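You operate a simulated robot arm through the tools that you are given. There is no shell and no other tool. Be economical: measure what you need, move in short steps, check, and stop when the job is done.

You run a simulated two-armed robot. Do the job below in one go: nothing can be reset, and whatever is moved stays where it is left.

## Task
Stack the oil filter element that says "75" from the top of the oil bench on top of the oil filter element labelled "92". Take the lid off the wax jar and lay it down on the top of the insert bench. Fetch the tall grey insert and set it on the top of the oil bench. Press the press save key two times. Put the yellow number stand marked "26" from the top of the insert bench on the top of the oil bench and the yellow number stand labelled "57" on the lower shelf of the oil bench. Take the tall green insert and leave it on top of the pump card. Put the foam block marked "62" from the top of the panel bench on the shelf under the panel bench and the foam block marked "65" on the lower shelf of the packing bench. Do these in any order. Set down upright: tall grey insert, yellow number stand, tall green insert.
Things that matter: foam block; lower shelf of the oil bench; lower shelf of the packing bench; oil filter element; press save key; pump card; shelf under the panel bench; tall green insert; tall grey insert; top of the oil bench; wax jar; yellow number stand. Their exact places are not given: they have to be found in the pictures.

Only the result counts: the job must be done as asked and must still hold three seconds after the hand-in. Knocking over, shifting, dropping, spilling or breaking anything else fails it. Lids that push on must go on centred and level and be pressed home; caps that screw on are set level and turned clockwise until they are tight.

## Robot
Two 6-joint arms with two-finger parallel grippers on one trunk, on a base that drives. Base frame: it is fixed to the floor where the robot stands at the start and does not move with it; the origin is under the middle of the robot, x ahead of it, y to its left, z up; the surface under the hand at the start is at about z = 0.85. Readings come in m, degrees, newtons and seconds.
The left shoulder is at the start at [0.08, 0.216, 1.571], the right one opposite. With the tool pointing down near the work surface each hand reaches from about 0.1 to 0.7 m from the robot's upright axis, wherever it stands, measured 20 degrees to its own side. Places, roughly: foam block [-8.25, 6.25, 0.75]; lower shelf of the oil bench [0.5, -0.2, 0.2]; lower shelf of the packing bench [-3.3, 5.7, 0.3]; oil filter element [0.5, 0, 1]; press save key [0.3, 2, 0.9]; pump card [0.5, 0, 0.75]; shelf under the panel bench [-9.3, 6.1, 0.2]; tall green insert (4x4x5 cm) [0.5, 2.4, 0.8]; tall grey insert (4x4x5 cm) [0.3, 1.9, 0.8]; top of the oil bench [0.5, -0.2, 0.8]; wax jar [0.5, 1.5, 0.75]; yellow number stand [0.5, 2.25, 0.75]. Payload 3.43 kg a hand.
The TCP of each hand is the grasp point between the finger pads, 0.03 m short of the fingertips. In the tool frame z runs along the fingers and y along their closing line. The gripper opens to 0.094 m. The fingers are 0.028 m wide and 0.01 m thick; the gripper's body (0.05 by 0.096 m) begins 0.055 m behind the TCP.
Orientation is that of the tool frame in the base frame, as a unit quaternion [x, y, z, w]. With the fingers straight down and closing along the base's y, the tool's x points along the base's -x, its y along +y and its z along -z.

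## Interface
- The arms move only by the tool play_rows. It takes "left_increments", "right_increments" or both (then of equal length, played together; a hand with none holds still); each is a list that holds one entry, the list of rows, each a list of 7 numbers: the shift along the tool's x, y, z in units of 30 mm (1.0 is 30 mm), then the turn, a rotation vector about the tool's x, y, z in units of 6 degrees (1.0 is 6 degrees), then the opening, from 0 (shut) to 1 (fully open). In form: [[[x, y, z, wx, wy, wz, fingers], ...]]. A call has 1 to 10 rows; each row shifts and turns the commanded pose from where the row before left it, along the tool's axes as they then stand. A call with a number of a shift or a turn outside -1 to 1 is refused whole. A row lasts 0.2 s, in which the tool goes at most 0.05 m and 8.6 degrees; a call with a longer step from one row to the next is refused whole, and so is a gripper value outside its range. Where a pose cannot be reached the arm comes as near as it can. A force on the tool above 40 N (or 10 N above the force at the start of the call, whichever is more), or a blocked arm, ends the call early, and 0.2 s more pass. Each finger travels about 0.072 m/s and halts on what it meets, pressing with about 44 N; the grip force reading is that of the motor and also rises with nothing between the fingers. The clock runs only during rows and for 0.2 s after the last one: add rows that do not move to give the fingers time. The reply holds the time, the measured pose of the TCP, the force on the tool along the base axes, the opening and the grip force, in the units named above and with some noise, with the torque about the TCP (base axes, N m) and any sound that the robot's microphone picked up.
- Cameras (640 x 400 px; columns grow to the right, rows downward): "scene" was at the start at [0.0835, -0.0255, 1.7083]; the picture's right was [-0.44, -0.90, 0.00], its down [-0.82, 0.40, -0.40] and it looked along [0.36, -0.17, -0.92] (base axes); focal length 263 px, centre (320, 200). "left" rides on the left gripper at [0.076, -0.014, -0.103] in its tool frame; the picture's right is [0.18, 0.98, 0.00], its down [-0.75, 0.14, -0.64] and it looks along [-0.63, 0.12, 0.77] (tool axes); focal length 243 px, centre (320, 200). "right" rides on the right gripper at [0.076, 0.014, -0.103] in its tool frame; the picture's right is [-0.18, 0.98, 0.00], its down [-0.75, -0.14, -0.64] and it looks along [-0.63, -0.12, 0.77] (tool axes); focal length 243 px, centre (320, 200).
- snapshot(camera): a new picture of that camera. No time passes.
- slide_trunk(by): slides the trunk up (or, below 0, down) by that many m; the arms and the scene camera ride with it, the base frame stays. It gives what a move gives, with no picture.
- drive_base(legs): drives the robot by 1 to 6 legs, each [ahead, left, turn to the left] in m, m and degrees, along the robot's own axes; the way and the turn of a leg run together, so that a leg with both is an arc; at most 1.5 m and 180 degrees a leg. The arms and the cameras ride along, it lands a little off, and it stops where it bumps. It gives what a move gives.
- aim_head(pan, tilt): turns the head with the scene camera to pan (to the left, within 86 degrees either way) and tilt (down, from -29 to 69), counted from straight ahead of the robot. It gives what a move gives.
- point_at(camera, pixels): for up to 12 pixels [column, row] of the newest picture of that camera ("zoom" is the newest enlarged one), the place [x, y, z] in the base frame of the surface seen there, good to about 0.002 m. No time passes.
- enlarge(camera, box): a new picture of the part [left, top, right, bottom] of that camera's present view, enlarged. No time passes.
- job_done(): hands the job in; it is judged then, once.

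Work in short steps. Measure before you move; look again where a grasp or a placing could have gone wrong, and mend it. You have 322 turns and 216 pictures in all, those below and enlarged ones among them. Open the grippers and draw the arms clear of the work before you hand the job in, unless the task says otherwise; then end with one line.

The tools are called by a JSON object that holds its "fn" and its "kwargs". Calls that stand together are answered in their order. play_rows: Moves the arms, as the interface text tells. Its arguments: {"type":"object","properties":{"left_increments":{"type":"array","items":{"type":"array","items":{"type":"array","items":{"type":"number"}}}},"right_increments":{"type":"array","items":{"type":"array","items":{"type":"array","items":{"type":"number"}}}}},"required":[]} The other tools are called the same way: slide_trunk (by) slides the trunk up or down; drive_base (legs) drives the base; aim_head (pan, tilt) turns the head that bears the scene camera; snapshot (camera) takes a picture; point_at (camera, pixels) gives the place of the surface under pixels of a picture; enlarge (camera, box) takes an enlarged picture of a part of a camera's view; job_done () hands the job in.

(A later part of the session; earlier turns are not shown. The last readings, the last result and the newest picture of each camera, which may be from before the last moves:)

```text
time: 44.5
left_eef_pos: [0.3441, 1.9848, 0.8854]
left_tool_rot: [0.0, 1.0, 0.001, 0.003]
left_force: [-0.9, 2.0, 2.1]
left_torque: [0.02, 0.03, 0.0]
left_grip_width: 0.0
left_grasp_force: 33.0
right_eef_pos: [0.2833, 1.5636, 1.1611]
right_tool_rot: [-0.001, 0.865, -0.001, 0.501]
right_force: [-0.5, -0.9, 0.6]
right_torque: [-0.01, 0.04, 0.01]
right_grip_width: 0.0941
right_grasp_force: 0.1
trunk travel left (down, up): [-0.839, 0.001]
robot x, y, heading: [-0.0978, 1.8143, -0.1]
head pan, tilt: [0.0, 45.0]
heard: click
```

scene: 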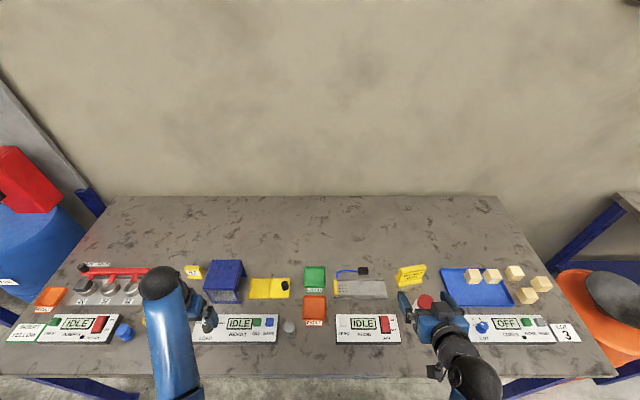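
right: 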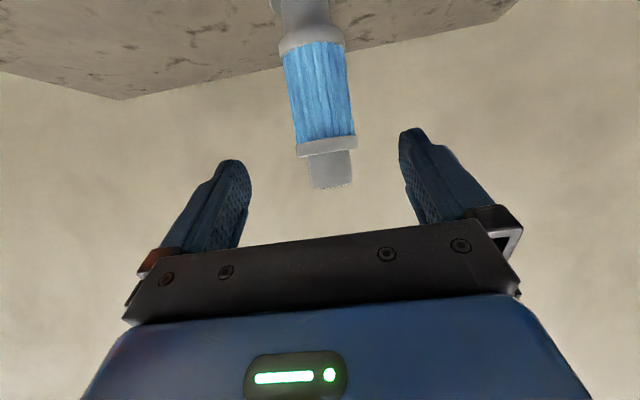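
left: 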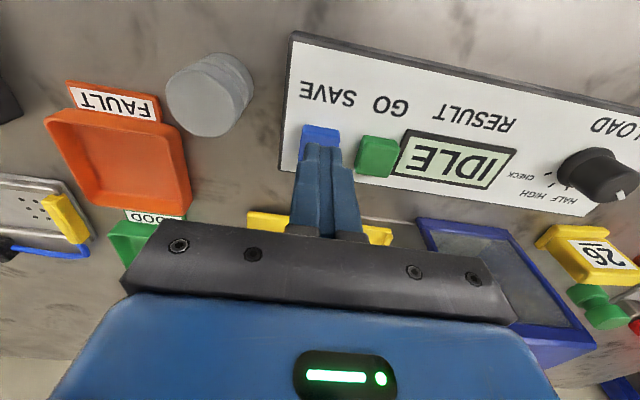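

Second click. Raise the left hand clear, and look at the wax jar from the right camera.

{"fn": "play_rows", "kwargs": {"left_increments": [[[0, 0, -0.6, 0, 0, 0, 0], [0, 0, -0.9, 0, 0, 0, 0.5], [0, 0, -0.9, 0, 0, 0, 1], [0, 0, -0.9, 0, 0, 0, 1], [0, 0, -0.6, 0, 0, 0, 1], [0, 0, 0, 0, 0, 0, 1]]]}}

{"fn": "snapshot", "kwargs": {"camera": "right"}}

{"fn": "snapshot", "kwargs": {"camera": "scene"}}

```text
time: 45.9
left_eef_pos: [0.3454, 1.984, 1.0038]
left_tool_rot: [0.0, 1.0, 0.001, 0.002]
left_force: [-0.3, -0.6, -0.2]
left_torque: [0.03, -0.01, 0.03]
left_grip_width: 0.0939
left_grasp_force: 0.1
right_eef_pos: [0.2832, 1.5626, 1.1599]
right_tool_rot: [-0.001, 0.865, -0.001, 0.502]
right_force: [0.1, -0.5, -0.2]
right_torque: [0.02, -0.01, -0.02]
right_grip_width: 0.094
right_grasp_force: 0.0
trunk travel left (down, up): [-0.839, 0.001]
robot x, y, heading: [-0.0996, 1.8127, -0.2]
head pan, tilt: [0.0, 45.0]
```

```text
187 pictures are left
```

right: 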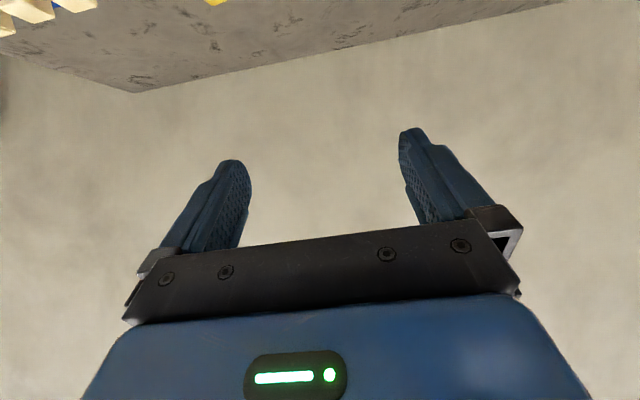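

```text
186 pictures are left
```

scene: 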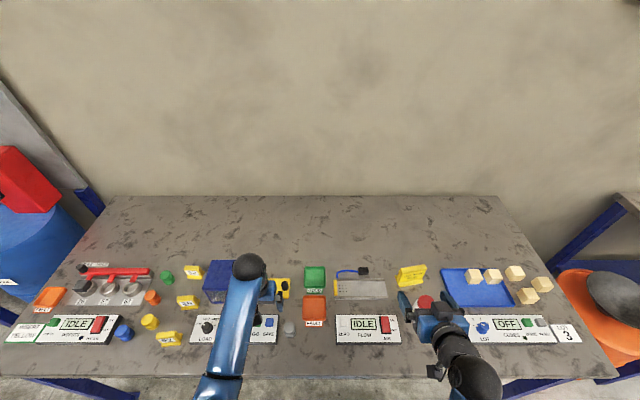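

I lower the right hand to z≈1.04 and turn it back to vertical next to the jar.

{"fn": "play_rows", "kwargs": {"right_increments": [[[0.866, 0, 0.5, 0, 0, 0, 1], [0.866, 0, 0.5, 0, 0, 0, 1], [0.866, 0, 0.5, 0, 0, 0, 1], [0.866, 0, 0.5, 0, 0, 0, 1], [0, 0, 0, 0, 0, 0, 1]]]}}

{"fn": "play_rows", "kwargs": {"right_increments": [[[0, 0, 0, 0, 1, 0, 1], [0, 0, 0, 0, 1, 0, 1], [0, 0, 0, 0, 1, 0, 1], [0, 0, 0, 0, 1, 0, 1], [0, 0, 0, 0, 1, 0, 1], [0, 0, 0, 0, 1, 0, 1], [0, 0, 0, 0, 1, 0, 1], [0, 0, 0, 0, 1, 0, 1], [0, 0, 0, 0, 1, 0, 1], [0, 0, 0, 0, 1, 0, 1]]]}}

{"fn": "snapshot", "kwargs": {"camera": "right"}}

```text
time: 47.1
left_eef_pos: [0.3451, 1.984, 1.0031]
left_tool_rot: [0.001, 1.0, 0.001, 0.002]
left_force: [-0.9, -0.4, -0.3]
left_torque: [-0.05, -0.02, -0.01]
left_grip_width: 0.0941
left_grasp_force: 0.0
right_eef_pos: [0.2853, 1.564, 1.0421]
right_tool_rot: [-0.003, 0.866, 0.0, 0.5]
right_force: [0.2, 0.2, 0.3]
right_torque: [-0.02, -0.01, 0.01]
right_grip_width: 0.094
right_grasp_force: 0.0
trunk travel left (down, up): [-0.839, 0.001]
robot x, y, heading: [-0.0962, 1.8119, 0.3]
head pan, tilt: [0.0, 45.0]
```

```text
time: 49.3
left_eef_pos: [0.3457, 1.9842, 1.0013]
left_tool_rot: [0.0, 1.0, 0.0, 0.001]
left_force: [0.0, 0.4, -0.5]
left_torque: [-0.02, -0.02, -0.01]
left_grip_width: 0.094
left_grasp_force: 0.1
right_eef_pos: [0.2838, 1.5624, 1.0401]
right_tool_rot: [0.0, 1.0, -0.001, -0.001]
right_force: [-0.2, -0.4, -0.6]
right_torque: [0.0, 0.0, -0.02]
right_grip_width: 0.0941
right_grasp_force: 0.0
trunk travel left (down, up): [-0.839, 0.001]
robot x, y, heading: [-0.0978, 1.8115, -0.1]
head pan, tilt: [0.0, 45.0]
```

```text
185 pictures are left
```

right: 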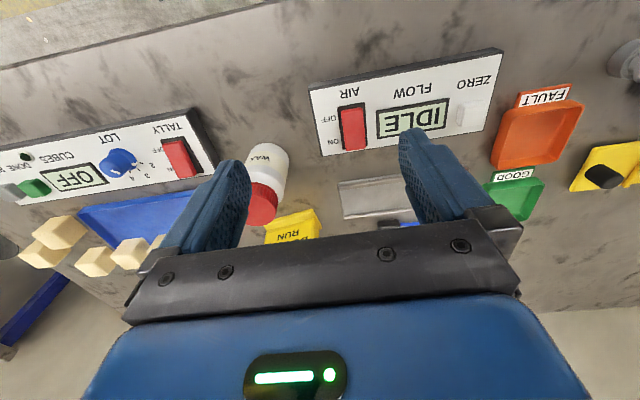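

Zoom on the jar and measure its lid.

{"fn": "enlarge", "kwargs": {"camera": "right", "box": [220, 130, 320, 240]}}

{"fn": "point_at", "kwargs": {"camera": "right", "pixels": [[262, 203], [252, 187], [279, 200], [266, 185], [270, 160], [285, 165], [262, 218], [255, 160]]}}

{"fn": "enlarge", "kwargs": {"camera": "scene", "box": [390, 270, 470, 340]}}

```text
3.64 times, centred on (270, 185) of right
```

zoom: 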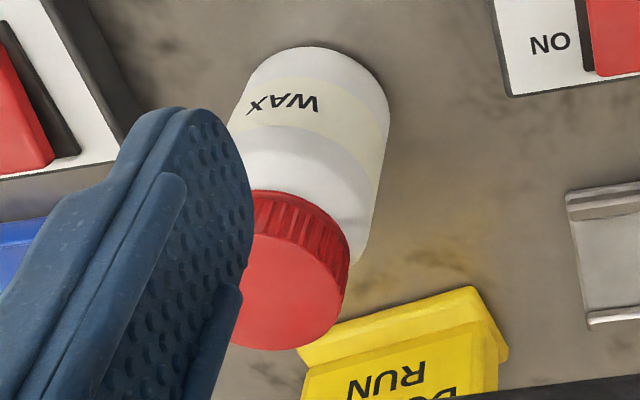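

```text
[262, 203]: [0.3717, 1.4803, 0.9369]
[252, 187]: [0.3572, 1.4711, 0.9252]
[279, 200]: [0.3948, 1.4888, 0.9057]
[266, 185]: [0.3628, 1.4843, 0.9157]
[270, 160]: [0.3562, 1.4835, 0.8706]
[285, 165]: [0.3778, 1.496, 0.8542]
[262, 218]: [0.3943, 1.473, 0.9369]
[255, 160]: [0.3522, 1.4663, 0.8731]
```

```text
5.71 times, centred on (430, 305) of scene
```

zoom: 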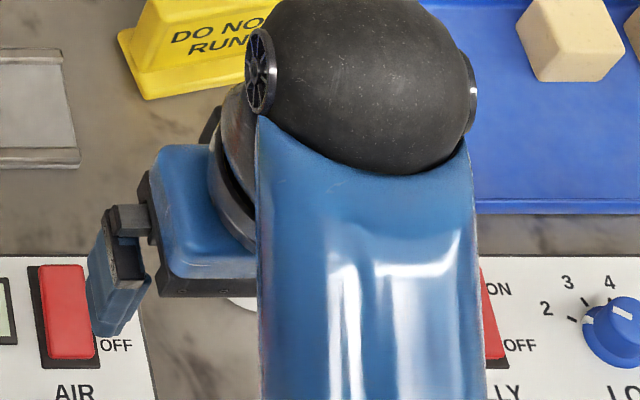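

The lid is ribbed, so possibly screwed. I centre the right hand above it.

{"fn": "play_rows", "kwargs": {"right_increments": [[[-0.78, -0.745, 0, 0, 0, 0, 1], [-0.78, -0.745, 0, 0, 0, 0, 1], [-0.78, -0.745, 0, 0, 0, 0, 1], [-0.78, -0.745, 0.8, 0, 0, 0, 1], [0, 0, 0, 0, 0, 0, 1]]]}}

{"fn": "snapshot", "kwargs": {"camera": "right"}}

{"fn": "snapshot", "kwargs": {"camera": "left"}}

```text
time: 50.5
left_eef_pos: [0.3454, 1.9836, 1.0016]
left_tool_rot: [0.0, 1.0, 0.0, 0.003]
left_force: [0.7, 0.5, 0.9]
left_torque: [-0.03, 0.01, 0.02]
left_grip_width: 0.094
left_grasp_force: 0.0
right_eef_pos: [0.3776, 1.4715, 1.0175]
right_tool_rot: [0.0, 1.0, -0.002, 0.001]
right_force: [-0.7, -0.3, -0.3]
right_torque: [0.02, 0.01, 0.0]
right_grip_width: 0.0941
right_grasp_force: 0.2
trunk travel left (down, up): [-0.839, 0.001]
robot x, y, heading: [-0.0946, 1.8137, 0.1]
head pan, tilt: [0.0, 45.0]
```

```text
182 pictures are left
```

right: 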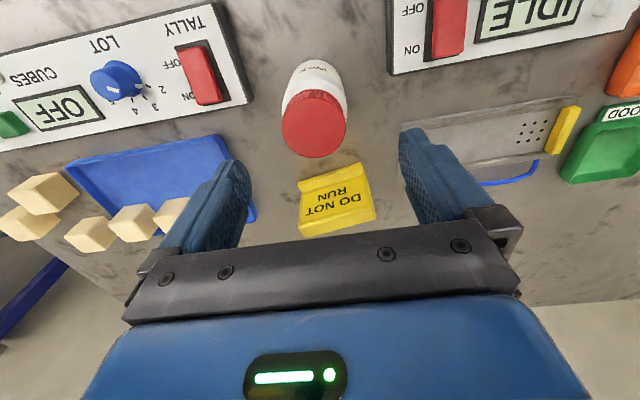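

```text
181 pictures are left
```

left: 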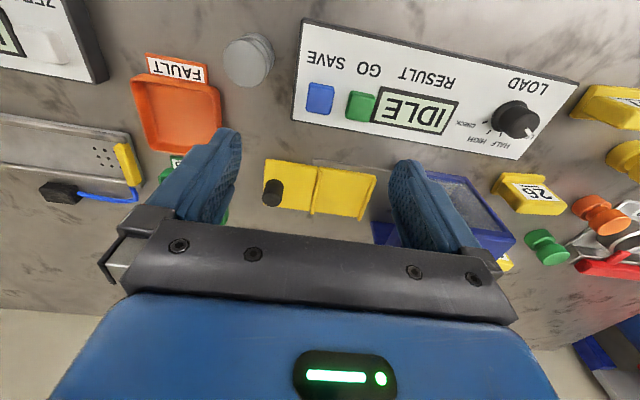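

{"fn": "point_at", "kwargs": {"camera": "right", "pixels": [[315, 124], [284, 124], [345, 122], [315, 94], [315, 154], [325, 205], [320, 178], [340, 195]]}}

{"fn": "enlarge", "kwargs": {"camera": "right", "box": [250, 50, 390, 240]}}

```text
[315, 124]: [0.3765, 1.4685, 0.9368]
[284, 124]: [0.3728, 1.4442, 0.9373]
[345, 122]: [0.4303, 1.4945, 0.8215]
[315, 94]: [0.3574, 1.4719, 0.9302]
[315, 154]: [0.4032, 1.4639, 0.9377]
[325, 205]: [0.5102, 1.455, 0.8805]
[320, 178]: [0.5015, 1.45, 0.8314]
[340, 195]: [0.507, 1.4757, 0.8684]
```

```text
2.11 times, centred on (320, 145) of right
```

zoom: 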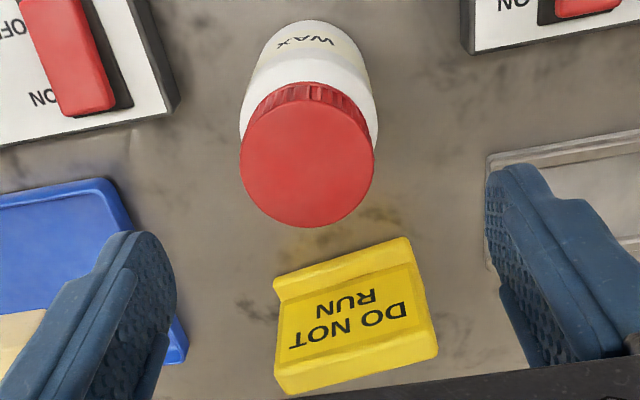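

Lid centre ≈ (0.380, 1.469), top 0.937. I wind the wrist 60° clockwise above the lid so there is room to unscrew anticlockwise.

{"fn": "play_rows", "kwargs": {"right_increments": [[[-0.08, -0.1, 0, 0, 0, 1, 1], [0, 0, 0, 0, 0, 1, 1], [0, 0, 0, 0, 0, 1, 1], [0, 0, 0, 0, 0, 1, 1], [0, 0, 0, 0, 0, 1, 1], [0, 0, 0, 0, 0, 1, 1], [0, 0, 0, 0, 0, 1, 1], [0, 0, 0, 0, 0, 1, 1], [0, 0, 0, 0, 0, 1, 1], [0, 0, 0, 0, 0, 1, 1]]]}}

{"fn": "snapshot", "kwargs": {"camera": "right"}}

```text
time: 52.7
left_eef_pos: [0.3451, 1.9839, 1.0028]
left_tool_rot: [0.0, 1.0, 0.0, 0.002]
left_force: [-0.6, -0.8, -1.0]
left_torque: [0.01, 0.02, 0.0]
left_grip_width: 0.094
left_grasp_force: 0.1
right_eef_pos: [0.381, 1.4711, 1.0174]
right_tool_rot: [0.501, 0.866, -0.001, 0.001]
right_force: [-0.2, 0.2, 0.5]
right_torque: [0.02, 0.02, -0.01]
right_grip_width: 0.094
right_grasp_force: 0.1
trunk travel left (down, up): [-0.839, 0.001]
robot x, y, heading: [-0.1025, 1.8137, -0.1]
head pan, tilt: [0.0, 45.0]
```

```text
179 pictures are left
```

right: 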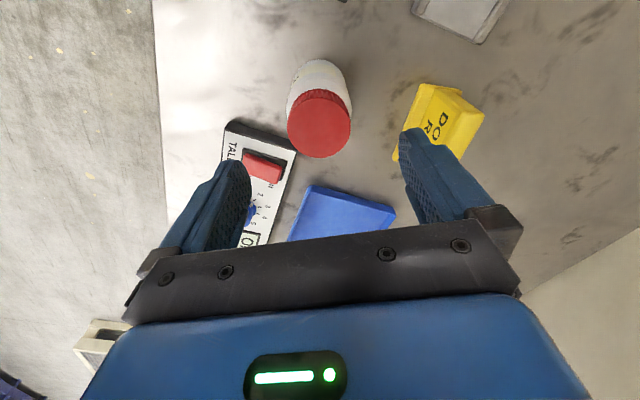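

Descend to the lid (TCP z 0.925) and grip it.

{"fn": "play_rows", "kwargs": {"right_increments": [[[-0.07, -0.04, 0.77, 0, 0, 0, 1], [0, 0, 0.77, 0, 0, 0, 1], [0, 0, 0.77, 0, 0, 0, 1], [0, 0, 0.77, 0, 0, 0, 1], [0, 0, 0, 0, 0, 0, 1], [0, 0, 0, 0, 0, 0, 0.3], [0, 0, 0, 0, 0, 0, 0.3], [0, 0, 0, 0, 0, 0, 0.3], [0, 0, 0, 0, 0, 0, 0.3]]]}}

{"fn": "snapshot", "kwargs": {"camera": "right"}}

```text
time: 54.7
left_eef_pos: [0.3456, 1.9844, 1.004]
left_tool_rot: [0.0, 1.0, 0.0, 0.003]
left_force: [-1.3, 0.3, 0.6]
left_torque: [-0.04, 0.0, 0.02]
left_grip_width: 0.0943
left_grasp_force: 0.0
right_eef_pos: [0.3795, 1.4663, 0.925]
right_tool_rot: [0.5, 0.866, -0.002, 0.001]
right_force: [0.3, 0.9, -0.1]
right_torque: [-0.05, 0.01, 0.01]
right_grip_width: 0.0591
right_grasp_force: 43.7
trunk travel left (down, up): [-0.839, 0.001]
robot x, y, heading: [-0.0978, 1.814, -0.1]
head pan, tilt: [0.0, 45.0]
```

```text
178 pictures are left
```

right: 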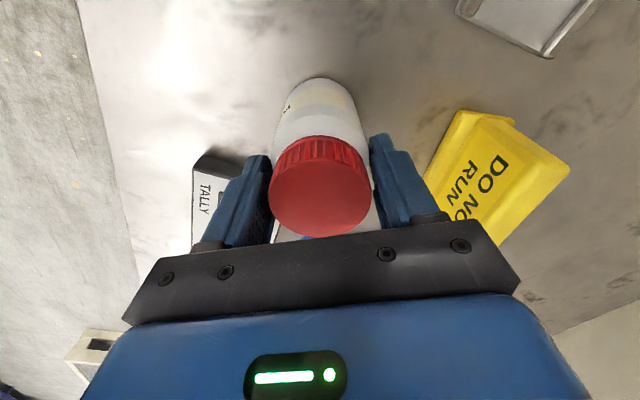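

Lid held. Turn anticlockwise 30° and watch whether the jar turns with it.

{"fn": "play_rows", "kwargs": {"right_increments": [[[0, 0, 0, 0, 0, -1, 0.3], [0, 0, 0, 0, 0, -1, 0.3], [0, 0, 0, 0, 0, -1, 0.3], [0, 0, 0, 0, 0, -1, 0.3], [0, 0, 0, 0, 0, -1, 0.3]]]}}

{"fn": "snapshot", "kwargs": {"camera": "right"}}

```text
time: 55.9
left_eef_pos: [0.3448, 1.984, 1.0031]
left_tool_rot: [0.0, 1.0, 0.001, 0.003]
left_force: [0.0, -0.6, -0.7]
left_torque: [0.04, 0.0, -0.03]
left_grip_width: 0.0938
left_grasp_force: 0.1
right_eef_pos: [0.3802, 1.4685, 0.9242]
right_tool_rot: [0.257, 0.966, -0.002, 0.002]
right_force: [-0.3, -0.2, 0.1]
right_torque: [-0.03, 0.03, 0.02]
right_grip_width: 0.0588
right_grasp_force: 43.8
trunk travel left (down, up): [-0.839, 0.001]
robot x, y, heading: [-0.0952, 1.8115, -0.1]
head pan, tilt: [0.0, 45.0]
```

```text
177 pictures are left
```

right: 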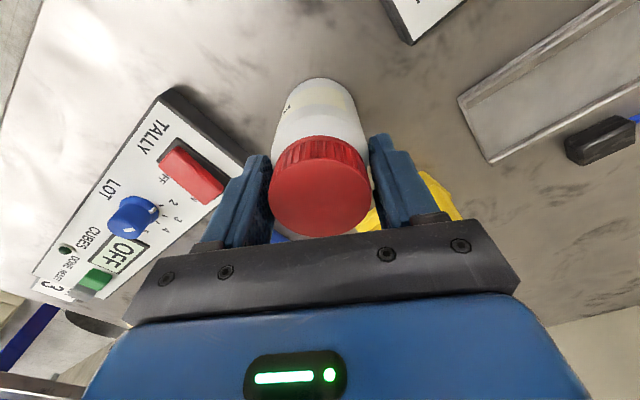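

The jar turns with the lid, with no torque: it must be held by the left hand. I check clearance around the jar in the scene.

{"fn": "enlarge", "kwargs": {"camera": "scene", "box": [330, 250, 530, 360]}}

{"fn": "point_at", "kwargs": {"camera": "scene", "pixels": [[397, 317], [400, 340], [391, 317], [398, 322], [388, 380], [470, 374]]}}

{"fn": "point_at", "kwargs": {"camera": "right", "pixels": [[158, 98], [232, 162], [243, 172], [38, 272], [412, 42], [458, 0], [395, 10], [325, 105], [290, 115], [355, 110], [320, 85], [318, 150]]}}

```text
3.20 times, centred on (430, 305) of scene
```

zoom: 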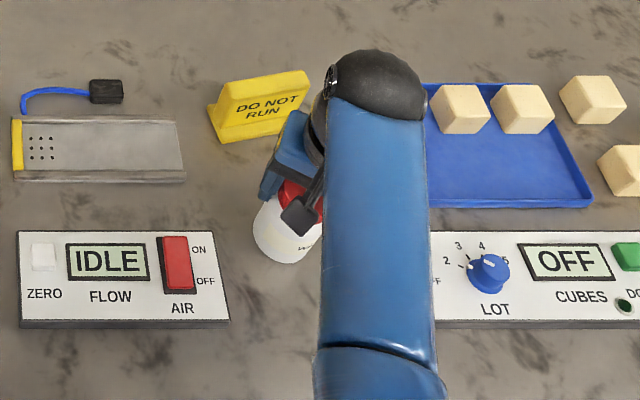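

```text
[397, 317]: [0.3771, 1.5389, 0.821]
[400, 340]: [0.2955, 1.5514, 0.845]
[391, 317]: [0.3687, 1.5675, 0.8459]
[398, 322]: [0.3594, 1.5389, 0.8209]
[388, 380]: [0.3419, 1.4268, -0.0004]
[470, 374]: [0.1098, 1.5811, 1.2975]
```

```text
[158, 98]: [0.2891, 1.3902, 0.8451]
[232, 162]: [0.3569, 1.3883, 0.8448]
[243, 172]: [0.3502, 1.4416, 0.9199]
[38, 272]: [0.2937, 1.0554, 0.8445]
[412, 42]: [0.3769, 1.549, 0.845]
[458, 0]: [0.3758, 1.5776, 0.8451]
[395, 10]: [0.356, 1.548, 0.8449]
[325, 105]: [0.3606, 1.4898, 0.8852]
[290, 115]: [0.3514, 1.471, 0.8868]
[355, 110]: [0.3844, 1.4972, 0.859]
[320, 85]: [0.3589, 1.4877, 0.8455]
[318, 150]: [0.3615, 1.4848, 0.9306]
```

Panels leave y 1.39–1.548 free, so the left hand fits around the jar. Release the lid, rise, and drive 0.28 m right to centre on the jar.

{"fn": "play_rows", "kwargs": {"right_increments": [[[0, 0, 0, 0, 0, 0, 0.7], [0, 0, 0, 0, 0, 0, 1], [0, 0, 0, 0, 0, 0, 1], [0, 0, -0.9, 0, 0, 0, 1], [0, 0, -0.9, 0, 0, 0, 1], [0, 0, -0.9, 0, 0, 0, 1], [0, 0, -0.5, 0, 0, 0, 1], [0, 0, 0, 0, 0, 0, 1]]]}}

{"fn": "drive_base", "kwargs": {"legs": [[0, -0.28, 0]]}}

{"fn": "snapshot", "kwargs": {"camera": "scene"}}

```text
time: 57.7
left_eef_pos: [0.3459, 1.9847, 1.0032]
left_tool_rot: [0.001, 1.0, 0.001, 0.003]
left_force: [-0.2, 1.1, 0.3]
left_torque: [0.01, 0.01, 0.0]
left_grip_width: 0.0943
left_grasp_force: 0.1
right_eef_pos: [0.3806, 1.4684, 1.0198]
right_tool_rot: [0.259, 0.966, -0.001, 0.001]
right_force: [-0.4, -0.3, 1.0]
right_torque: [0.03, 0.01, 0.02]
right_grip_width: 0.0939
right_grasp_force: 0.0
trunk travel left (down, up): [-0.839, 0.001]
robot x, y, heading: [-0.0967, 1.8117, -0.1]
head pan, tilt: [0.0, 45.0]
```

```text
time: 59.7
left_eef_pos: [0.3448, 1.7134, 1.0019]
left_tool_rot: [0.0, 1.0, -0.002, 0.003]
left_force: [-0.3, -0.2, 0.3]
left_torque: [-0.05, -0.01, -0.02]
left_grip_width: 0.0941
left_grasp_force: 0.1
right_eef_pos: [0.3807, 1.1973, 1.0202]
right_tool_rot: [0.258, 0.966, -0.003, 0.001]
right_force: [0.2, 0.7, 0.2]
right_torque: [-0.02, 0.03, -0.01]
right_grip_width: 0.094
right_grasp_force: 0.1
trunk travel left (down, up): [-0.839, 0.001]
robot x, y, heading: [-0.0956, 1.5409, -0.1]
head pan, tilt: [0.0, 45.0]
```

```text
175 pictures are left
```

scene: 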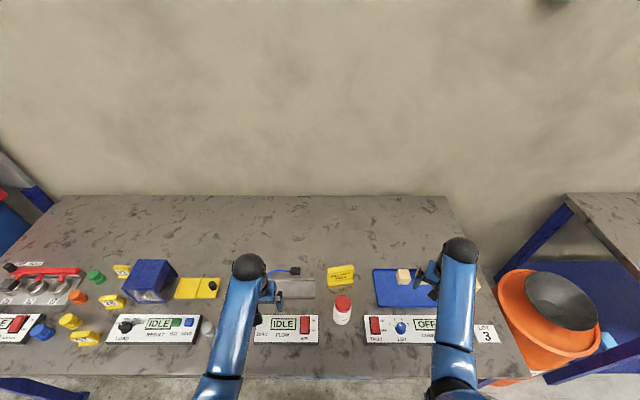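

I pitch the left hand to 60° in a drawn-back place, and re-measure the jar.

{"fn": "play_rows", "kwargs": {"left_increments": [[[0.8, -0.6, 0, 0, -1, 0, 1], [0.8, -0.6, 0, 0, -1, 0, 1], [0.8, -0.6, 0, 0, -1, 0, 1], [0.4, -0.6, 0, 0, -1, 0, 1], [0, -0.6, 0, 0, -1, 0, 1], [0, -0.6, 0, 0, -1, 0, 1], [0, -0.6, 0, 0, -1, 0, 1], [0, -0.6, 0, 0, -1, 0, 1], [0, -0.6, 0, 0, -1, 0, 1], [0, -0.6, 0, 0, -1, 0, 1]]]}}

{"fn": "snapshot", "kwargs": {"camera": "left"}}

{"fn": "enlarge", "kwargs": {"camera": "scene", "box": [250, 260, 450, 360]}}

```text
time: 61.9
left_eef_pos: [0.2634, 1.5339, 0.9943]
left_tool_rot: [-0.004, 0.865, -0.001, 0.502]
left_force: [0.2, -0.3, 0.8]
left_torque: [0.05, 0.0, 0.0]
left_grip_width: 0.0942
left_grasp_force: 0.0
right_eef_pos: [0.3802, 1.1937, 1.0209]
right_tool_rot: [0.258, 0.966, -0.002, 0.0]
right_force: [0.1, 0.3, -0.2]
right_torque: [0.0, 0.01, -0.01]
right_grip_width: 0.094
right_grasp_force: 0.0
trunk travel left (down, up): [-0.839, 0.001]
robot x, y, heading: [-0.0992, 1.5404, 0.2]
head pan, tilt: [0.0, 45.0]
```

```text
174 pictures are left
```

left: 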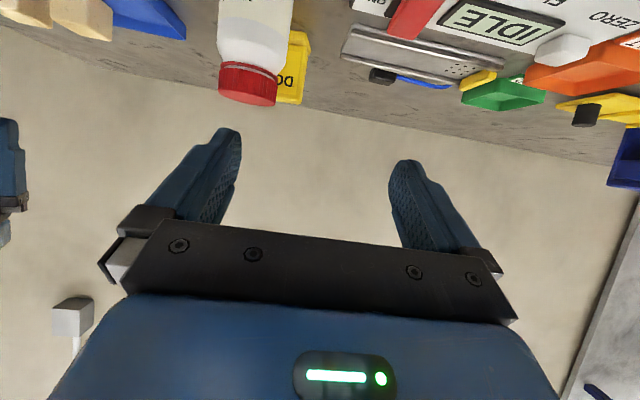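

```text
3.20 times, centred on (350, 310) of scene
```

zoom: 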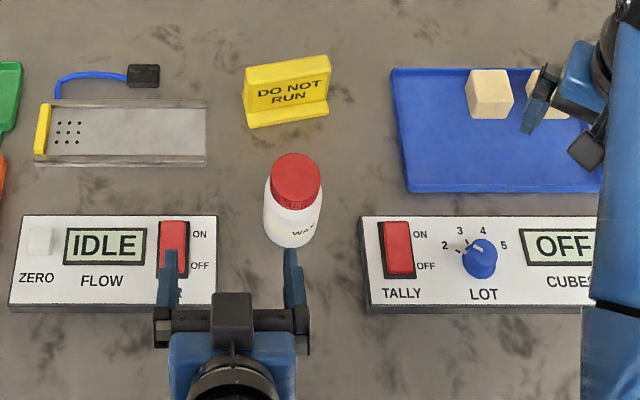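

{"fn": "point_at", "kwargs": {"camera": "zoom", "pixels": [[297, 177], [275, 177], [319, 177], [297, 155], [297, 200], [292, 235], [270, 225], [315, 228]]}}

```text
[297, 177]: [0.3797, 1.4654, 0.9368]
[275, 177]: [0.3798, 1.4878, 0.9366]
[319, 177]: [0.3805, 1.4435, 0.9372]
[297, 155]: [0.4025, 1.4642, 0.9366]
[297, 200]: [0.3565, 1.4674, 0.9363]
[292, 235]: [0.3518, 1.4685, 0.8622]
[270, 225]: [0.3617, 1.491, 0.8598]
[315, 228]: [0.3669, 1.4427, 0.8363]
```

Jar axis (0.380, 1.466). Left hand to pre-grasp, then advance around the jar body without closing.

{"fn": "play_rows", "kwargs": {"left_increments": [[[0.553, -0.757, 0.573, 0, 0, 0, 1], [0.553, -0.757, 0.573, 0, 0, 0, 1], [0.553, -0.757, 0.573, 0, 0, 0, 1], [0, 0, 0, 0, 0, 0, 1], [0, 0, 0.7, 0, 0, 0, 1], [0, 0, 0.7, 0, 0, 0, 1], [0, 0, 0.7, 0, 0, 0, 1], [0, 0, 0.7, 0, 0, 0, 1], [0, 0, 0.7, 0, 0, 0, 1], [0, 0, 0, 0, 0, 0, 1]]]}}

{"fn": "snapshot", "kwargs": {"camera": "left"}}

```text
time: 64.1
left_eef_pos: [0.3763, 1.4638, 0.8712]
left_tool_rot: [-0.001, 0.865, 0.0, 0.502]
left_force: [-0.1, -0.5, 0.4]
left_torque: [0.01, 0.01, 0.0]
left_grip_width: 0.094
left_grasp_force: 0.1
right_eef_pos: [0.3808, 1.1944, 1.0187]
right_tool_rot: [0.258, 0.966, -0.001, 0.001]
right_force: [0.2, -0.4, 0.2]
right_torque: [0.01, -0.02, -0.03]
right_grip_width: 0.094
right_grasp_force: 0.0
trunk travel left (down, up): [-0.839, 0.001]
robot x, y, heading: [-0.1014, 1.5376, 0.1]
head pan, tilt: [0.0, 45.0]
```

```text
172 pictures are left
```

left: 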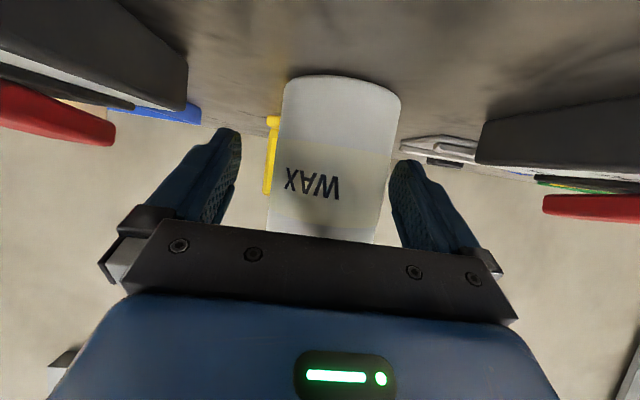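

Jar is centred between the fingers. Close the left hand on the body.

{"fn": "play_rows", "kwargs": {"left_increments": [[[0, 0, 0, 0, 0, 0, 0.8], [0, 0, 0, 0, 0, 0, 0.7], [0, 0, 0, 0, 0, 0, 0.6], [0, 0, 0, 0, 0, 0, 0.5], [0, 0, 0, 0, 0, 0, 0.4], [0, 0, 0, 0, 0, 0, 0.4]]]}}

{"fn": "enlarge", "kwargs": {"camera": "scene", "box": [250, 260, 450, 360]}}

```text
time: 65.5
left_eef_pos: [0.3751, 1.4641, 0.8708]
left_tool_rot: [0.0, 0.864, 0.0, 0.503]
left_force: [0.9, 0.7, 0.2]
left_torque: [0.04, 0.03, 0.01]
left_grip_width: 0.0625
left_grasp_force: 44.1
right_eef_pos: [0.3823, 1.1951, 1.0195]
right_tool_rot: [0.258, 0.966, -0.001, 0.001]
right_force: [0.2, 0.5, 0.8]
right_torque: [0.01, -0.02, 0.03]
right_grip_width: 0.0939
right_grasp_force: 0.0
trunk travel left (down, up): [-0.839, 0.001]
robot x, y, heading: [-0.1002, 1.5394, -0.2]
head pan, tilt: [0.0, 45.0]
```

```text
3.20 times, centred on (350, 310) of scene
```

zoom: 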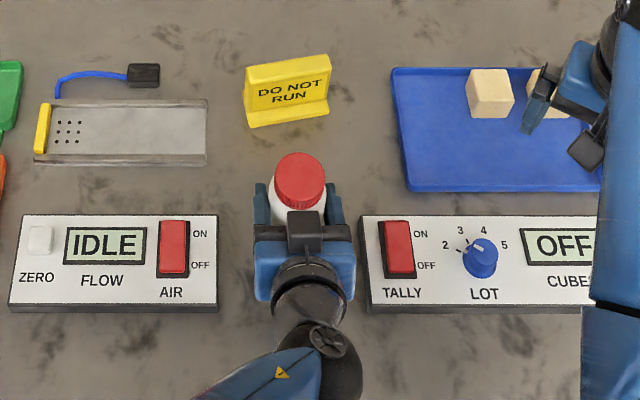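

Jar held. I measure the top of the left gripper (black box) to plan the right hand's clearance.

{"fn": "point_at", "kwargs": {"camera": "zoom", "pixels": [[300, 215], [305, 235], [262, 190], [335, 205], [320, 212], [298, 178], [270, 232], [340, 232], [300, 265]]}}

```text
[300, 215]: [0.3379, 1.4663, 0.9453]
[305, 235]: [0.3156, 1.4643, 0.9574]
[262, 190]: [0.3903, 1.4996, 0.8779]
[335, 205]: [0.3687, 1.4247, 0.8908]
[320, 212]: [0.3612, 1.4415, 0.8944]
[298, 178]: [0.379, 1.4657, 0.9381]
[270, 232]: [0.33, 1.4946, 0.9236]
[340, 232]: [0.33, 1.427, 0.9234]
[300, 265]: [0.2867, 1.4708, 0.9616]
```

Box on the left gripper reaches x≈0.34, z≈0.96, so I'll turn the lid only within ±45°. Bring the right hand above the lid at yaw 45°.

{"fn": "play_rows", "kwargs": {"right_increments": [[[0, 0, 0, 0, 0, 0.85, 1], [0, 0, 0, 0, 0, 0.85, 1], [0, 0, 0, 0, 0, 0.8, 1], [0.92, 0.92, 0, 0, 0, 0, 1], [0.92, 0.92, 0, 0, 0, 0, 1], [0.92, 0.92, 0, 0, 0, 0, 1], [0.92, 0.92, 0, 0, 0, 0, 1], [0.92, 0.92, 0, 0, 0, 0, 1], [0.92, 0.92, 0, 0, 0, 0, 1], [0.88, 0.88, 0, 0, 0, 0, 1]]]}}

{"fn": "snapshot", "kwargs": {"camera": "right"}}

{"fn": "snapshot", "kwargs": {"camera": "scene"}}

```text
time: 67.7
left_eef_pos: [0.3743, 1.4642, 0.8698]
left_tool_rot: [0.0, 0.865, 0.0, 0.502]
left_force: [-0.2, -0.2, -0.3]
left_torque: [0.03, 0.01, -0.02]
left_grip_width: 0.0623
left_grasp_force: 43.4
right_eef_pos: [0.3793, 1.4687, 1.0178]
right_tool_rot: [0.381, 0.924, -0.001, 0.001]
right_force: [0.5, 0.4, -0.1]
right_torque: [-0.02, -0.03, 0.0]
right_grip_width: 0.0938
right_grasp_force: 0.0
trunk travel left (down, up): [-0.839, 0.001]
robot x, y, heading: [-0.1034, 1.5375, 0.0]
head pan, tilt: [0.0, 45.0]
```

```text
170 pictures are left
```

right: 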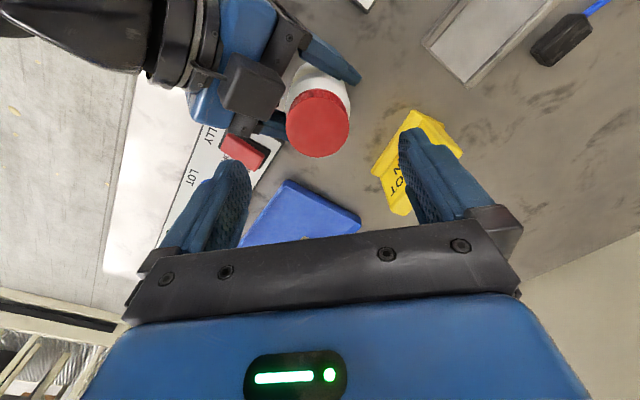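

```text
169 pictures are left
```

scene: 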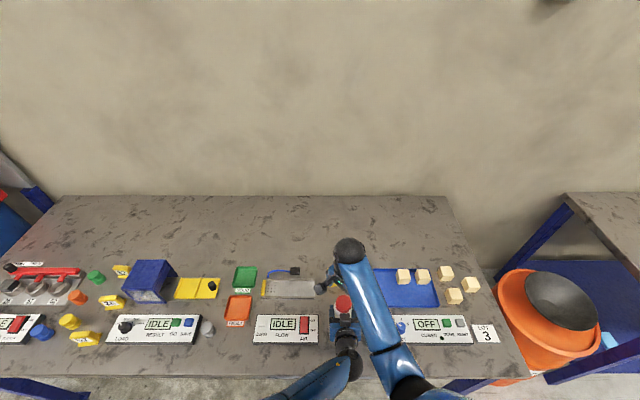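

Full opening would be tight against the left gripper, so I use yaw 30°, opening 0.75, and grip higher on the lid (TCP z 0.946).

{"fn": "play_rows", "kwargs": {"right_increments": [[[0, 0, 0, 0, 0, -0.85, 0.75], [0, 0, 0, 0, 0, -0.85, 0.75], [0, 0, 0, 0, 0, -0.8, 0.75], [-0.07, -0.07, 0.6, 0, 0, 0, 0.75], [0, 0, 0.6, 0, 0, 0, 0.75], [0, 0, 0.6, 0, 0, 0, 0.75], [0, 0, 0.59, 0, 0, 0, 0.75], [0, 0, 0, 0, 0, 0, 0.75], [0, 0, 0, 0, 0, 0, 0.3], [0, 0, 0, 0, 0, 0, 0.3]]]}}

{"fn": "snapshot", "kwargs": {"camera": "right"}}

```text
time: 69.9
left_eef_pos: [0.3749, 1.4641, 0.8707]
left_tool_rot: [-0.001, 0.865, 0.0, 0.502]
left_force: [-2.5, -1.9, -0.6]
left_torque: [0.1, -0.09, 0.0]
left_grip_width: 0.0624
left_grasp_force: 44.2
right_eef_pos: [0.3801, 1.4632, 0.9459]
right_tool_rot: [0.258, 0.966, -0.001, 0.002]
right_force: [1.8, 2.1, -1.2]
right_torque: [0.01, 0.0, -0.01]
right_grip_width: 0.0481
right_grasp_force: 44.4
trunk travel left (down, up): [-0.839, 0.001]
robot x, y, heading: [-0.0963, 1.5397, 0.1]
head pan, tilt: [0.0, 45.0]
```

```text
168 pictures are left
```

right: 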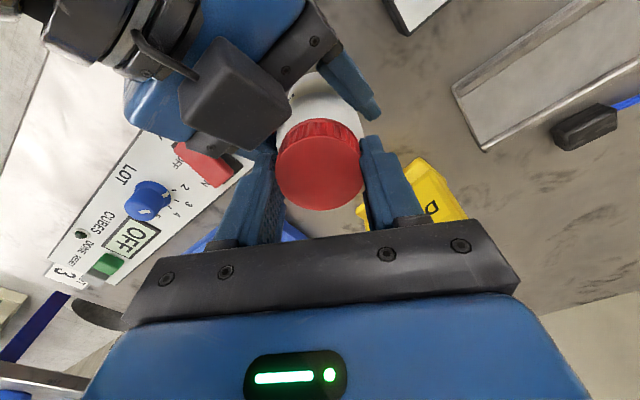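

Now width 0.048 is the lid itself (earlier the tips had caught the body). Turn anticlockwise 30° with jar held.

{"fn": "play_rows", "kwargs": {"right_increments": [[[0, 0, 0, 0, 0, -1, 0.3], [0, 0, 0, 0, 0, -1, 0.3], [0, 0, 0, 0, 0, -1, 0.3], [0, 0, 0, 0, 0, -1, 0.3], [0, 0, 0, 0, 0, -1, 0.3]]]}}

{"fn": "snapshot", "kwargs": {"camera": "right"}}

```text
time: 71.1
left_eef_pos: [0.3758, 1.463, 0.8707]
left_tool_rot: [0.0, 0.864, 0.0, 0.503]
left_force: [9.7, -0.4, -1.6]
left_torque: [0.05, 0.54, 0.01]
left_grip_width: 0.0625
left_grasp_force: 44.2
right_eef_pos: [0.3803, 1.4648, 0.9462]
right_tool_rot: [-0.003, 1.0, -0.002, -0.001]
right_force: [-8.7, 0.7, 0.4]
right_torque: [0.05, 0.2, -0.06]
right_grip_width: 0.048
right_grasp_force: 44.5
trunk travel left (down, up): [-0.839, 0.001]
robot x, y, heading: [-0.0996, 1.5386, 0.1]
head pan, tilt: [0.0, 45.0]
```

```text
167 pictures are left
```

right: 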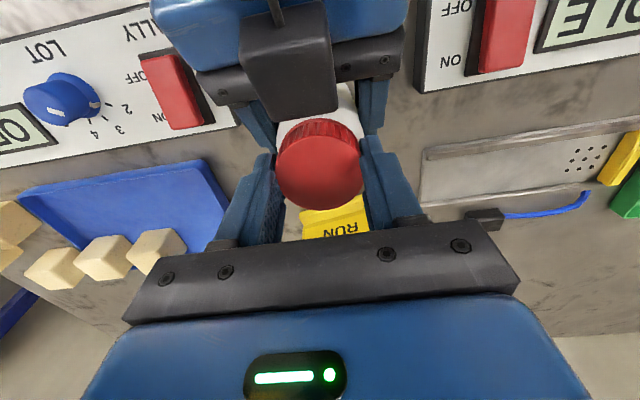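

Little torque. Test with a gentle 4 mm pull upward while holding the jar.

{"fn": "play_rows", "kwargs": {"right_increments": [[[0, 0, -0.06, 0, 0, 0, 0.3], [0, 0, -0.07, 0, 0, 0, 0.3], [0, 0, 0, 0, 0, 0, 0.3]]]}}

```text
time: 71.9
left_eef_pos: [0.3758, 1.462, 0.873]
left_tool_rot: [0.0, 0.864, 0.0, 0.504]
left_force: [-6.8, 6.3, 28.5]
left_torque: [-0.09, -0.34, 0.03]
left_grip_width: 0.0628
left_grasp_force: 44.1
right_eef_pos: [0.382, 1.4634, 0.9488]
right_tool_rot: [-0.001, 1.0, -0.003, 0.0]
right_force: [6.9, -6.4, -30.5]
right_torque: [-0.3, -0.35, 0.0]
right_grip_width: 0.0479
right_grasp_force: 44.5
trunk travel left (down, up): [-0.839, 0.001]
robot x, y, heading: [-0.0978, 1.5422, 0.4]
head pan, tilt: [0.0, 45.0]
```

30 N and not free: still threaded. Ease back down and turn another 30° anticlockwise.

{"fn": "play_rows", "kwargs": {"right_increments": [[[0, 0, 0.12, 0, 0, 0, 0.3], [0, 0, 0, 0, 0, -1, 0.3], [0, 0, 0, 0, 0, -1, 0.3], [0, 0, 0, 0, 0, -1, 0.3], [0, 0, 0, 0, 0, -1, 0.3], [0, 0, 0, 0, 0, -1, 0.3], [0, 0, 0, 0, 0, 0, 0.3]]]}}

{"fn": "enlarge", "kwargs": {"camera": "right", "box": [200, 60, 440, 230]}}

```text
time: 73.5
left_eef_pos: [0.376, 1.4636, 0.8699]
left_tool_rot: [-0.002, 0.865, 0.002, 0.502]
left_force: [16.1, 2.3, 2.5]
left_torque: [-0.14, 0.61, -0.01]
left_grip_width: 0.0624
left_grasp_force: 44.0
right_eef_pos: [0.3801, 1.4646, 0.9475]
right_tool_rot: [-0.26, 0.966, -0.002, 0.0]
right_force: [-14.1, -2.7, -2.5]
right_torque: [-0.07, 0.37, 0.01]
right_grip_width: 0.0476
right_grasp_force: 43.9
trunk travel left (down, up): [-0.839, 0.001]
robot x, y, heading: [-0.1003, 1.5401, 0.1]
head pan, tilt: [0.0, 45.0]
```

```text
2.35 times, centred on (320, 145) of right
```

zoom: 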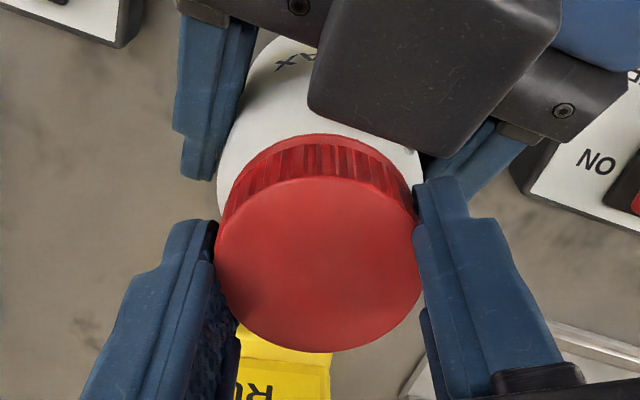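

The lid is turning on the jar. Regrip: open, wind back +66°, close, and turn again.

{"fn": "play_rows", "kwargs": {"right_increments": [[[0, 0, 0, 0, 0, 0, 0.75], [0, 0, 0, 0, 0, 0, 0.75], [0, 0, 0, 0, 0, 1, 0.75], [0, 0, 0, 0, 0, 1, 0.75], [0, 0, 0, 0, 0, 1, 0.75], [0, 0, 0, 0, 0, 1, 0.75], [0, 0, 0, 0, 0, 1, 0.75], [0, 0, 0, 0, 0, 1, 0.75], [0, 0, 0, 0, 0, 1, 0.75], [0, 0, 0, 0, 0, 1, 0.75]]]}}

{"fn": "play_rows", "kwargs": {"right_increments": [[[0, 0, 0, 0, 0, 1, 0.75], [0, 0, 0, 0, 0, 1, 0.75], [0, 0, 0, 0, 0, 1, 0.75], [0, 0, 0, 0, 0, 0, 0.3], [0, 0, 0, 0, 0, 0, 0.3], [0, 0, 0, 0, 0, -1, 0.3], [0, 0, 0, 0, 0, -1, 0.3], [0, 0, 0, 0, 0, -1, 0.3], [0, 0, 0, 0, 0, -1, 0.3], [0, 0, 0, 0, 0, -1, 0.3]]]}}

{"fn": "play_rows", "kwargs": {"right_increments": [[[0, 0, 0, 0, 0, -1, 0.3], [0, 0, 0, 0, 0, -1, 0.3], [0, 0, 0, 0, 0, -1, 0.3], [0, 0, 0, 0, 0, -1, 0.3], [0, 0, 0, 0, 0, -1, 0.3], [0, 0, 0, 0, 0, -1, 0.3], [0, 0, 0, 0, 0, -1, 0.3], [0, 0, 0, 0, 0, 0, 0.3]]]}}

```text
time: 75.7
left_eef_pos: [0.374, 1.4636, 0.8695]
left_tool_rot: [0.0, 0.865, 0.0, 0.502]
left_force: [-0.6, 0.0, 0.5]
left_torque: [0.09, 0.03, 0.06]
left_grip_width: 0.0623
left_grasp_force: 44.1
right_eef_pos: [0.3803, 1.4641, 0.947]
right_tool_rot: [0.157, 0.988, -0.001, 0.001]
right_force: [-0.7, 0.3, 0.3]
right_torque: [0.01, 0.0, 0.01]
right_grip_width: 0.0706
right_grasp_force: 0.1
trunk travel left (down, up): [-0.839, 0.001]
robot x, y, heading: [-0.1014, 1.5413, 0.1]
head pan, tilt: [0.0, 45.0]
```

```text
time: 77.9
left_eef_pos: [0.3756, 1.4629, 0.8698]
left_tool_rot: [0.0, 0.865, 0.0, 0.502]
left_force: [-5.0, -1.1, -0.6]
left_torque: [0.09, -0.4, -0.03]
left_grip_width: 0.0623
left_grasp_force: 44.1
right_eef_pos: [0.3818, 1.4644, 0.9468]
right_tool_rot: [0.05, 0.999, -0.001, 0.001]
right_force: [5.7, -0.2, 1.6]
right_torque: [0.02, -0.09, -0.03]
right_grip_width: 0.0479
right_grasp_force: 43.9
trunk travel left (down, up): [-0.839, 0.001]
robot x, y, heading: [-0.0988, 1.5389, -0.0]
head pan, tilt: [0.0, 45.0]
```

```text
time: 79.7
left_eef_pos: [0.3754, 1.4634, 0.8702]
left_tool_rot: [0.0, 0.865, -0.001, 0.502]
left_force: [-6.1, -6.3, -2.3]
left_torque: [0.36, -0.3, -0.04]
left_grip_width: 0.0623
left_grasp_force: 44.1
right_eef_pos: [0.3805, 1.4647, 0.9474]
right_tool_rot: [-0.311, 0.951, -0.002, 0.001]
right_force: [5.3, 5.4, 4.3]
right_torque: [0.13, -0.1, -0.02]
right_grip_width: 0.0478
right_grasp_force: 43.8
trunk travel left (down, up): [-0.839, 0.001]
robot x, y, heading: [-0.0996, 1.5411, 0.1]
head pan, tilt: [0.0, 45.0]
```

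About 130° turned; the lid pushes up slightly. Try a gentle pull.

{"fn": "play_rows", "kwargs": {"right_increments": [[[0, 0, -0.07, 0, 0, 0, 0.3], [0, 0, -0.07, 0, 0, 0, 0.3], [0, 0, -0.07, 0, 0, 0, 0.3], [0, 0, 0, 0, 0, 0, 0.3]]]}}

```text
time: 80.7
left_eef_pos: [0.3763, 1.4617, 0.8717]
left_tool_rot: [-0.001, 0.864, 0.0, 0.504]
left_force: [-17.4, -2.3, 30.3]
left_torque: [0.42, -0.72, -0.01]
left_grip_width: 0.0621
left_grasp_force: 43.9
right_eef_pos: [0.3806, 1.4647, 0.9515]
right_tool_rot: [-0.31, 0.951, -0.002, -0.001]
right_force: [18.9, 2.1, -32.8]
right_torque: [-0.18, -0.87, 0.02]
right_grip_width: 0.048
right_grasp_force: 44.1
trunk travel left (down, up): [-0.839, 0.001]
robot x, y, heading: [-0.0961, 1.5419, 0.1]
head pan, tilt: [0.0, 45.0]
```

Still held. Regrip (easing the pull first) and unscrew another 72°.

{"fn": "play_rows", "kwargs": {"right_increments": [[[0, 0, 0.17, 0, 0, 0, 0.3], [0, 0, 0, 0, 0, 0, 0.75], [0, 0, 0, 0, 0, 0, 0.75], [0, 0, 0, 0, 0, 1, 0.75], [0, 0, 0, 0, 0, 1, 0.75], [0, 0, 0, 0, 0, 1, 0.75], [0, 0, 0, 0, 0, 1, 0.75], [0, 0, 0, 0, 0, 1, 0.75], [0, 0, 0, 0, 0, 1, 0.75], [0, 0, 0, 0, 0, 1, 0.75]]]}}

{"fn": "play_rows", "kwargs": {"right_increments": [[[0, 0, 0, 0, 0, 1, 0.75], [0, 0, 0, 0, 0, 1, 0.75], [0, 0, 0, 0, 0, 1, 0.75], [0, 0, 0, 0, 0, 1, 0.75], [0, 0, 0, 0, 0, 1, 0.75], [0, 0, 0, 0, 0, 0, 0.3], [0, 0, 0, 0, 0, 0, 0.3], [0, 0, 0, 0, 0, -1, 0.3], [0, 0, 0, 0, 0, -1, 0.3], [0, 0, 0, 0, 0, -1, 0.3]]]}}

{"fn": "play_rows", "kwargs": {"right_increments": [[[0, 0, -0.02, 0, 0, -1, 0.3], [0, 0, -0.02, 0, 0, -1, 0.3], [0, 0, -0.02, 0, 0, -1, 0.3], [0, 0, 0, 0, 0, -1, 0.3], [0, 0, 0, 0, 0, -1, 0.3], [0, 0, 0, 0, 0, -1, 0.3], [0, 0, 0, 0, 0, -1, 0.3], [0, 0, 0, 0, 0, -1, 0.3], [0, 0, 0, 0, 0, -1, 0.3], [0, 0, 0, 0, 0, 0, 0.3]]]}}

{"fn": "enlarge", "kwargs": {"camera": "scene", "box": [310, 270, 390, 330]}}

```text
time: 82.9
left_eef_pos: [0.3759, 1.4631, 0.8699]
left_tool_rot: [-0.001, 0.865, 0.001, 0.501]
left_force: [0.4, 0.6, -3.2]
left_torque: [-0.02, 0.02, -0.01]
left_grip_width: 0.0621
left_grasp_force: 43.4
right_eef_pos: [0.381, 1.4636, 0.9487]
right_tool_rot: [0.052, 0.999, -0.001, 0.001]
right_force: [0.4, -0.1, -0.2]
right_torque: [0.03, -0.02, 0.01]
right_grip_width: 0.0706
right_grasp_force: 0.1
trunk travel left (down, up): [-0.839, 0.001]
robot x, y, heading: [-0.0977, 1.5385, 0.2]
head pan, tilt: [0.0, 45.0]
```

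```text
time: 85.1
left_eef_pos: [0.3749, 1.4642, 0.8697]
left_tool_rot: [0.001, 0.864, 0.0, 0.503]
left_force: [0.7, -0.7, -3.8]
left_torque: [0.43, -0.18, 0.03]
left_grip_width: 0.062
left_grasp_force: 44.1
right_eef_pos: [0.3813, 1.463, 0.9488]
right_tool_rot: [0.154, 0.988, -0.001, 0.0]
right_force: [-1.7, 1.0, 2.0]
right_torque: [-0.35, 0.29, 0.0]
right_grip_width: 0.0479
right_grasp_force: 44.1
trunk travel left (down, up): [-0.839, 0.001]
robot x, y, heading: [-0.0977, 1.5343, 0.1]
head pan, tilt: [0.0, 45.0]
```

```text
time: 87.3
left_eef_pos: [0.3751, 1.4636, 0.8702]
left_tool_rot: [0.0, 0.865, 0.0, 0.502]
left_force: [-11.3, -15.1, 11.3]
left_torque: [0.87, -0.67, -0.09]
left_grip_width: 0.0617
left_grasp_force: 44.0
right_eef_pos: [0.3806, 1.4652, 0.9501]
right_tool_rot: [-0.312, 0.95, 0.0, 0.0]
right_force: [11.9, 14.3, -14.6]
right_torque: [0.28, -0.29, 0.0]
right_grip_width: 0.0479
right_grasp_force: 44.0
trunk travel left (down, up): [-0.839, 0.001]
robot x, y, heading: [-0.0993, 1.5369, 0.2]
head pan, tilt: [0.0, 45.0]
```

```text
6.67 times, centred on (350, 300) of scene
```

zoom: 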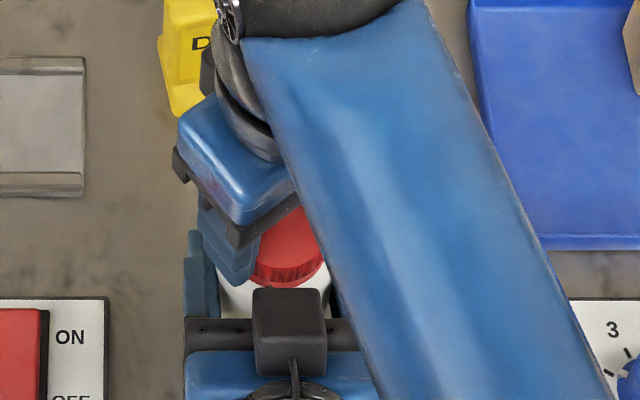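

About 200°. Check the lid's height from the right camera for progress.

{"fn": "snapshot", "kwargs": {"camera": "right"}}

{"fn": "point_at", "kwargs": {"camera": "right", "pixels": [[319, 175], [319, 150], [319, 128], [319, 118], [319, 110], [319, 190], [300, 170], [340, 170]]}}

```text
164 pictures are left
```

right: 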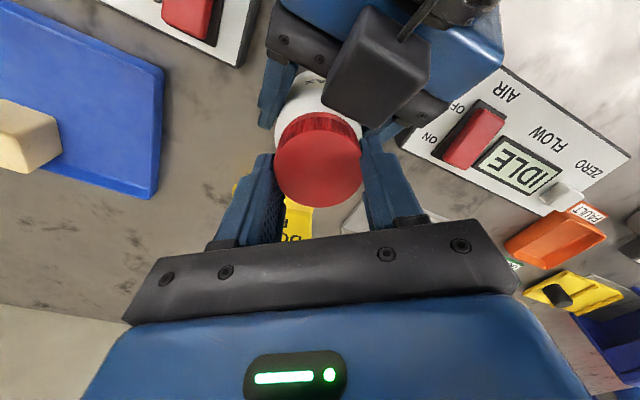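

```text
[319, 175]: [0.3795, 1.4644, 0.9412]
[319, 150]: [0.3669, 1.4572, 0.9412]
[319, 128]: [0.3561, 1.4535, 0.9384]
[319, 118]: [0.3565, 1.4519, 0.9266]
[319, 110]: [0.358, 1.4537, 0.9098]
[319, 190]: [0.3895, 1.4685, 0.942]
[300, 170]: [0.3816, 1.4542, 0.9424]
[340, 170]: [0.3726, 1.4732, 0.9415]
```

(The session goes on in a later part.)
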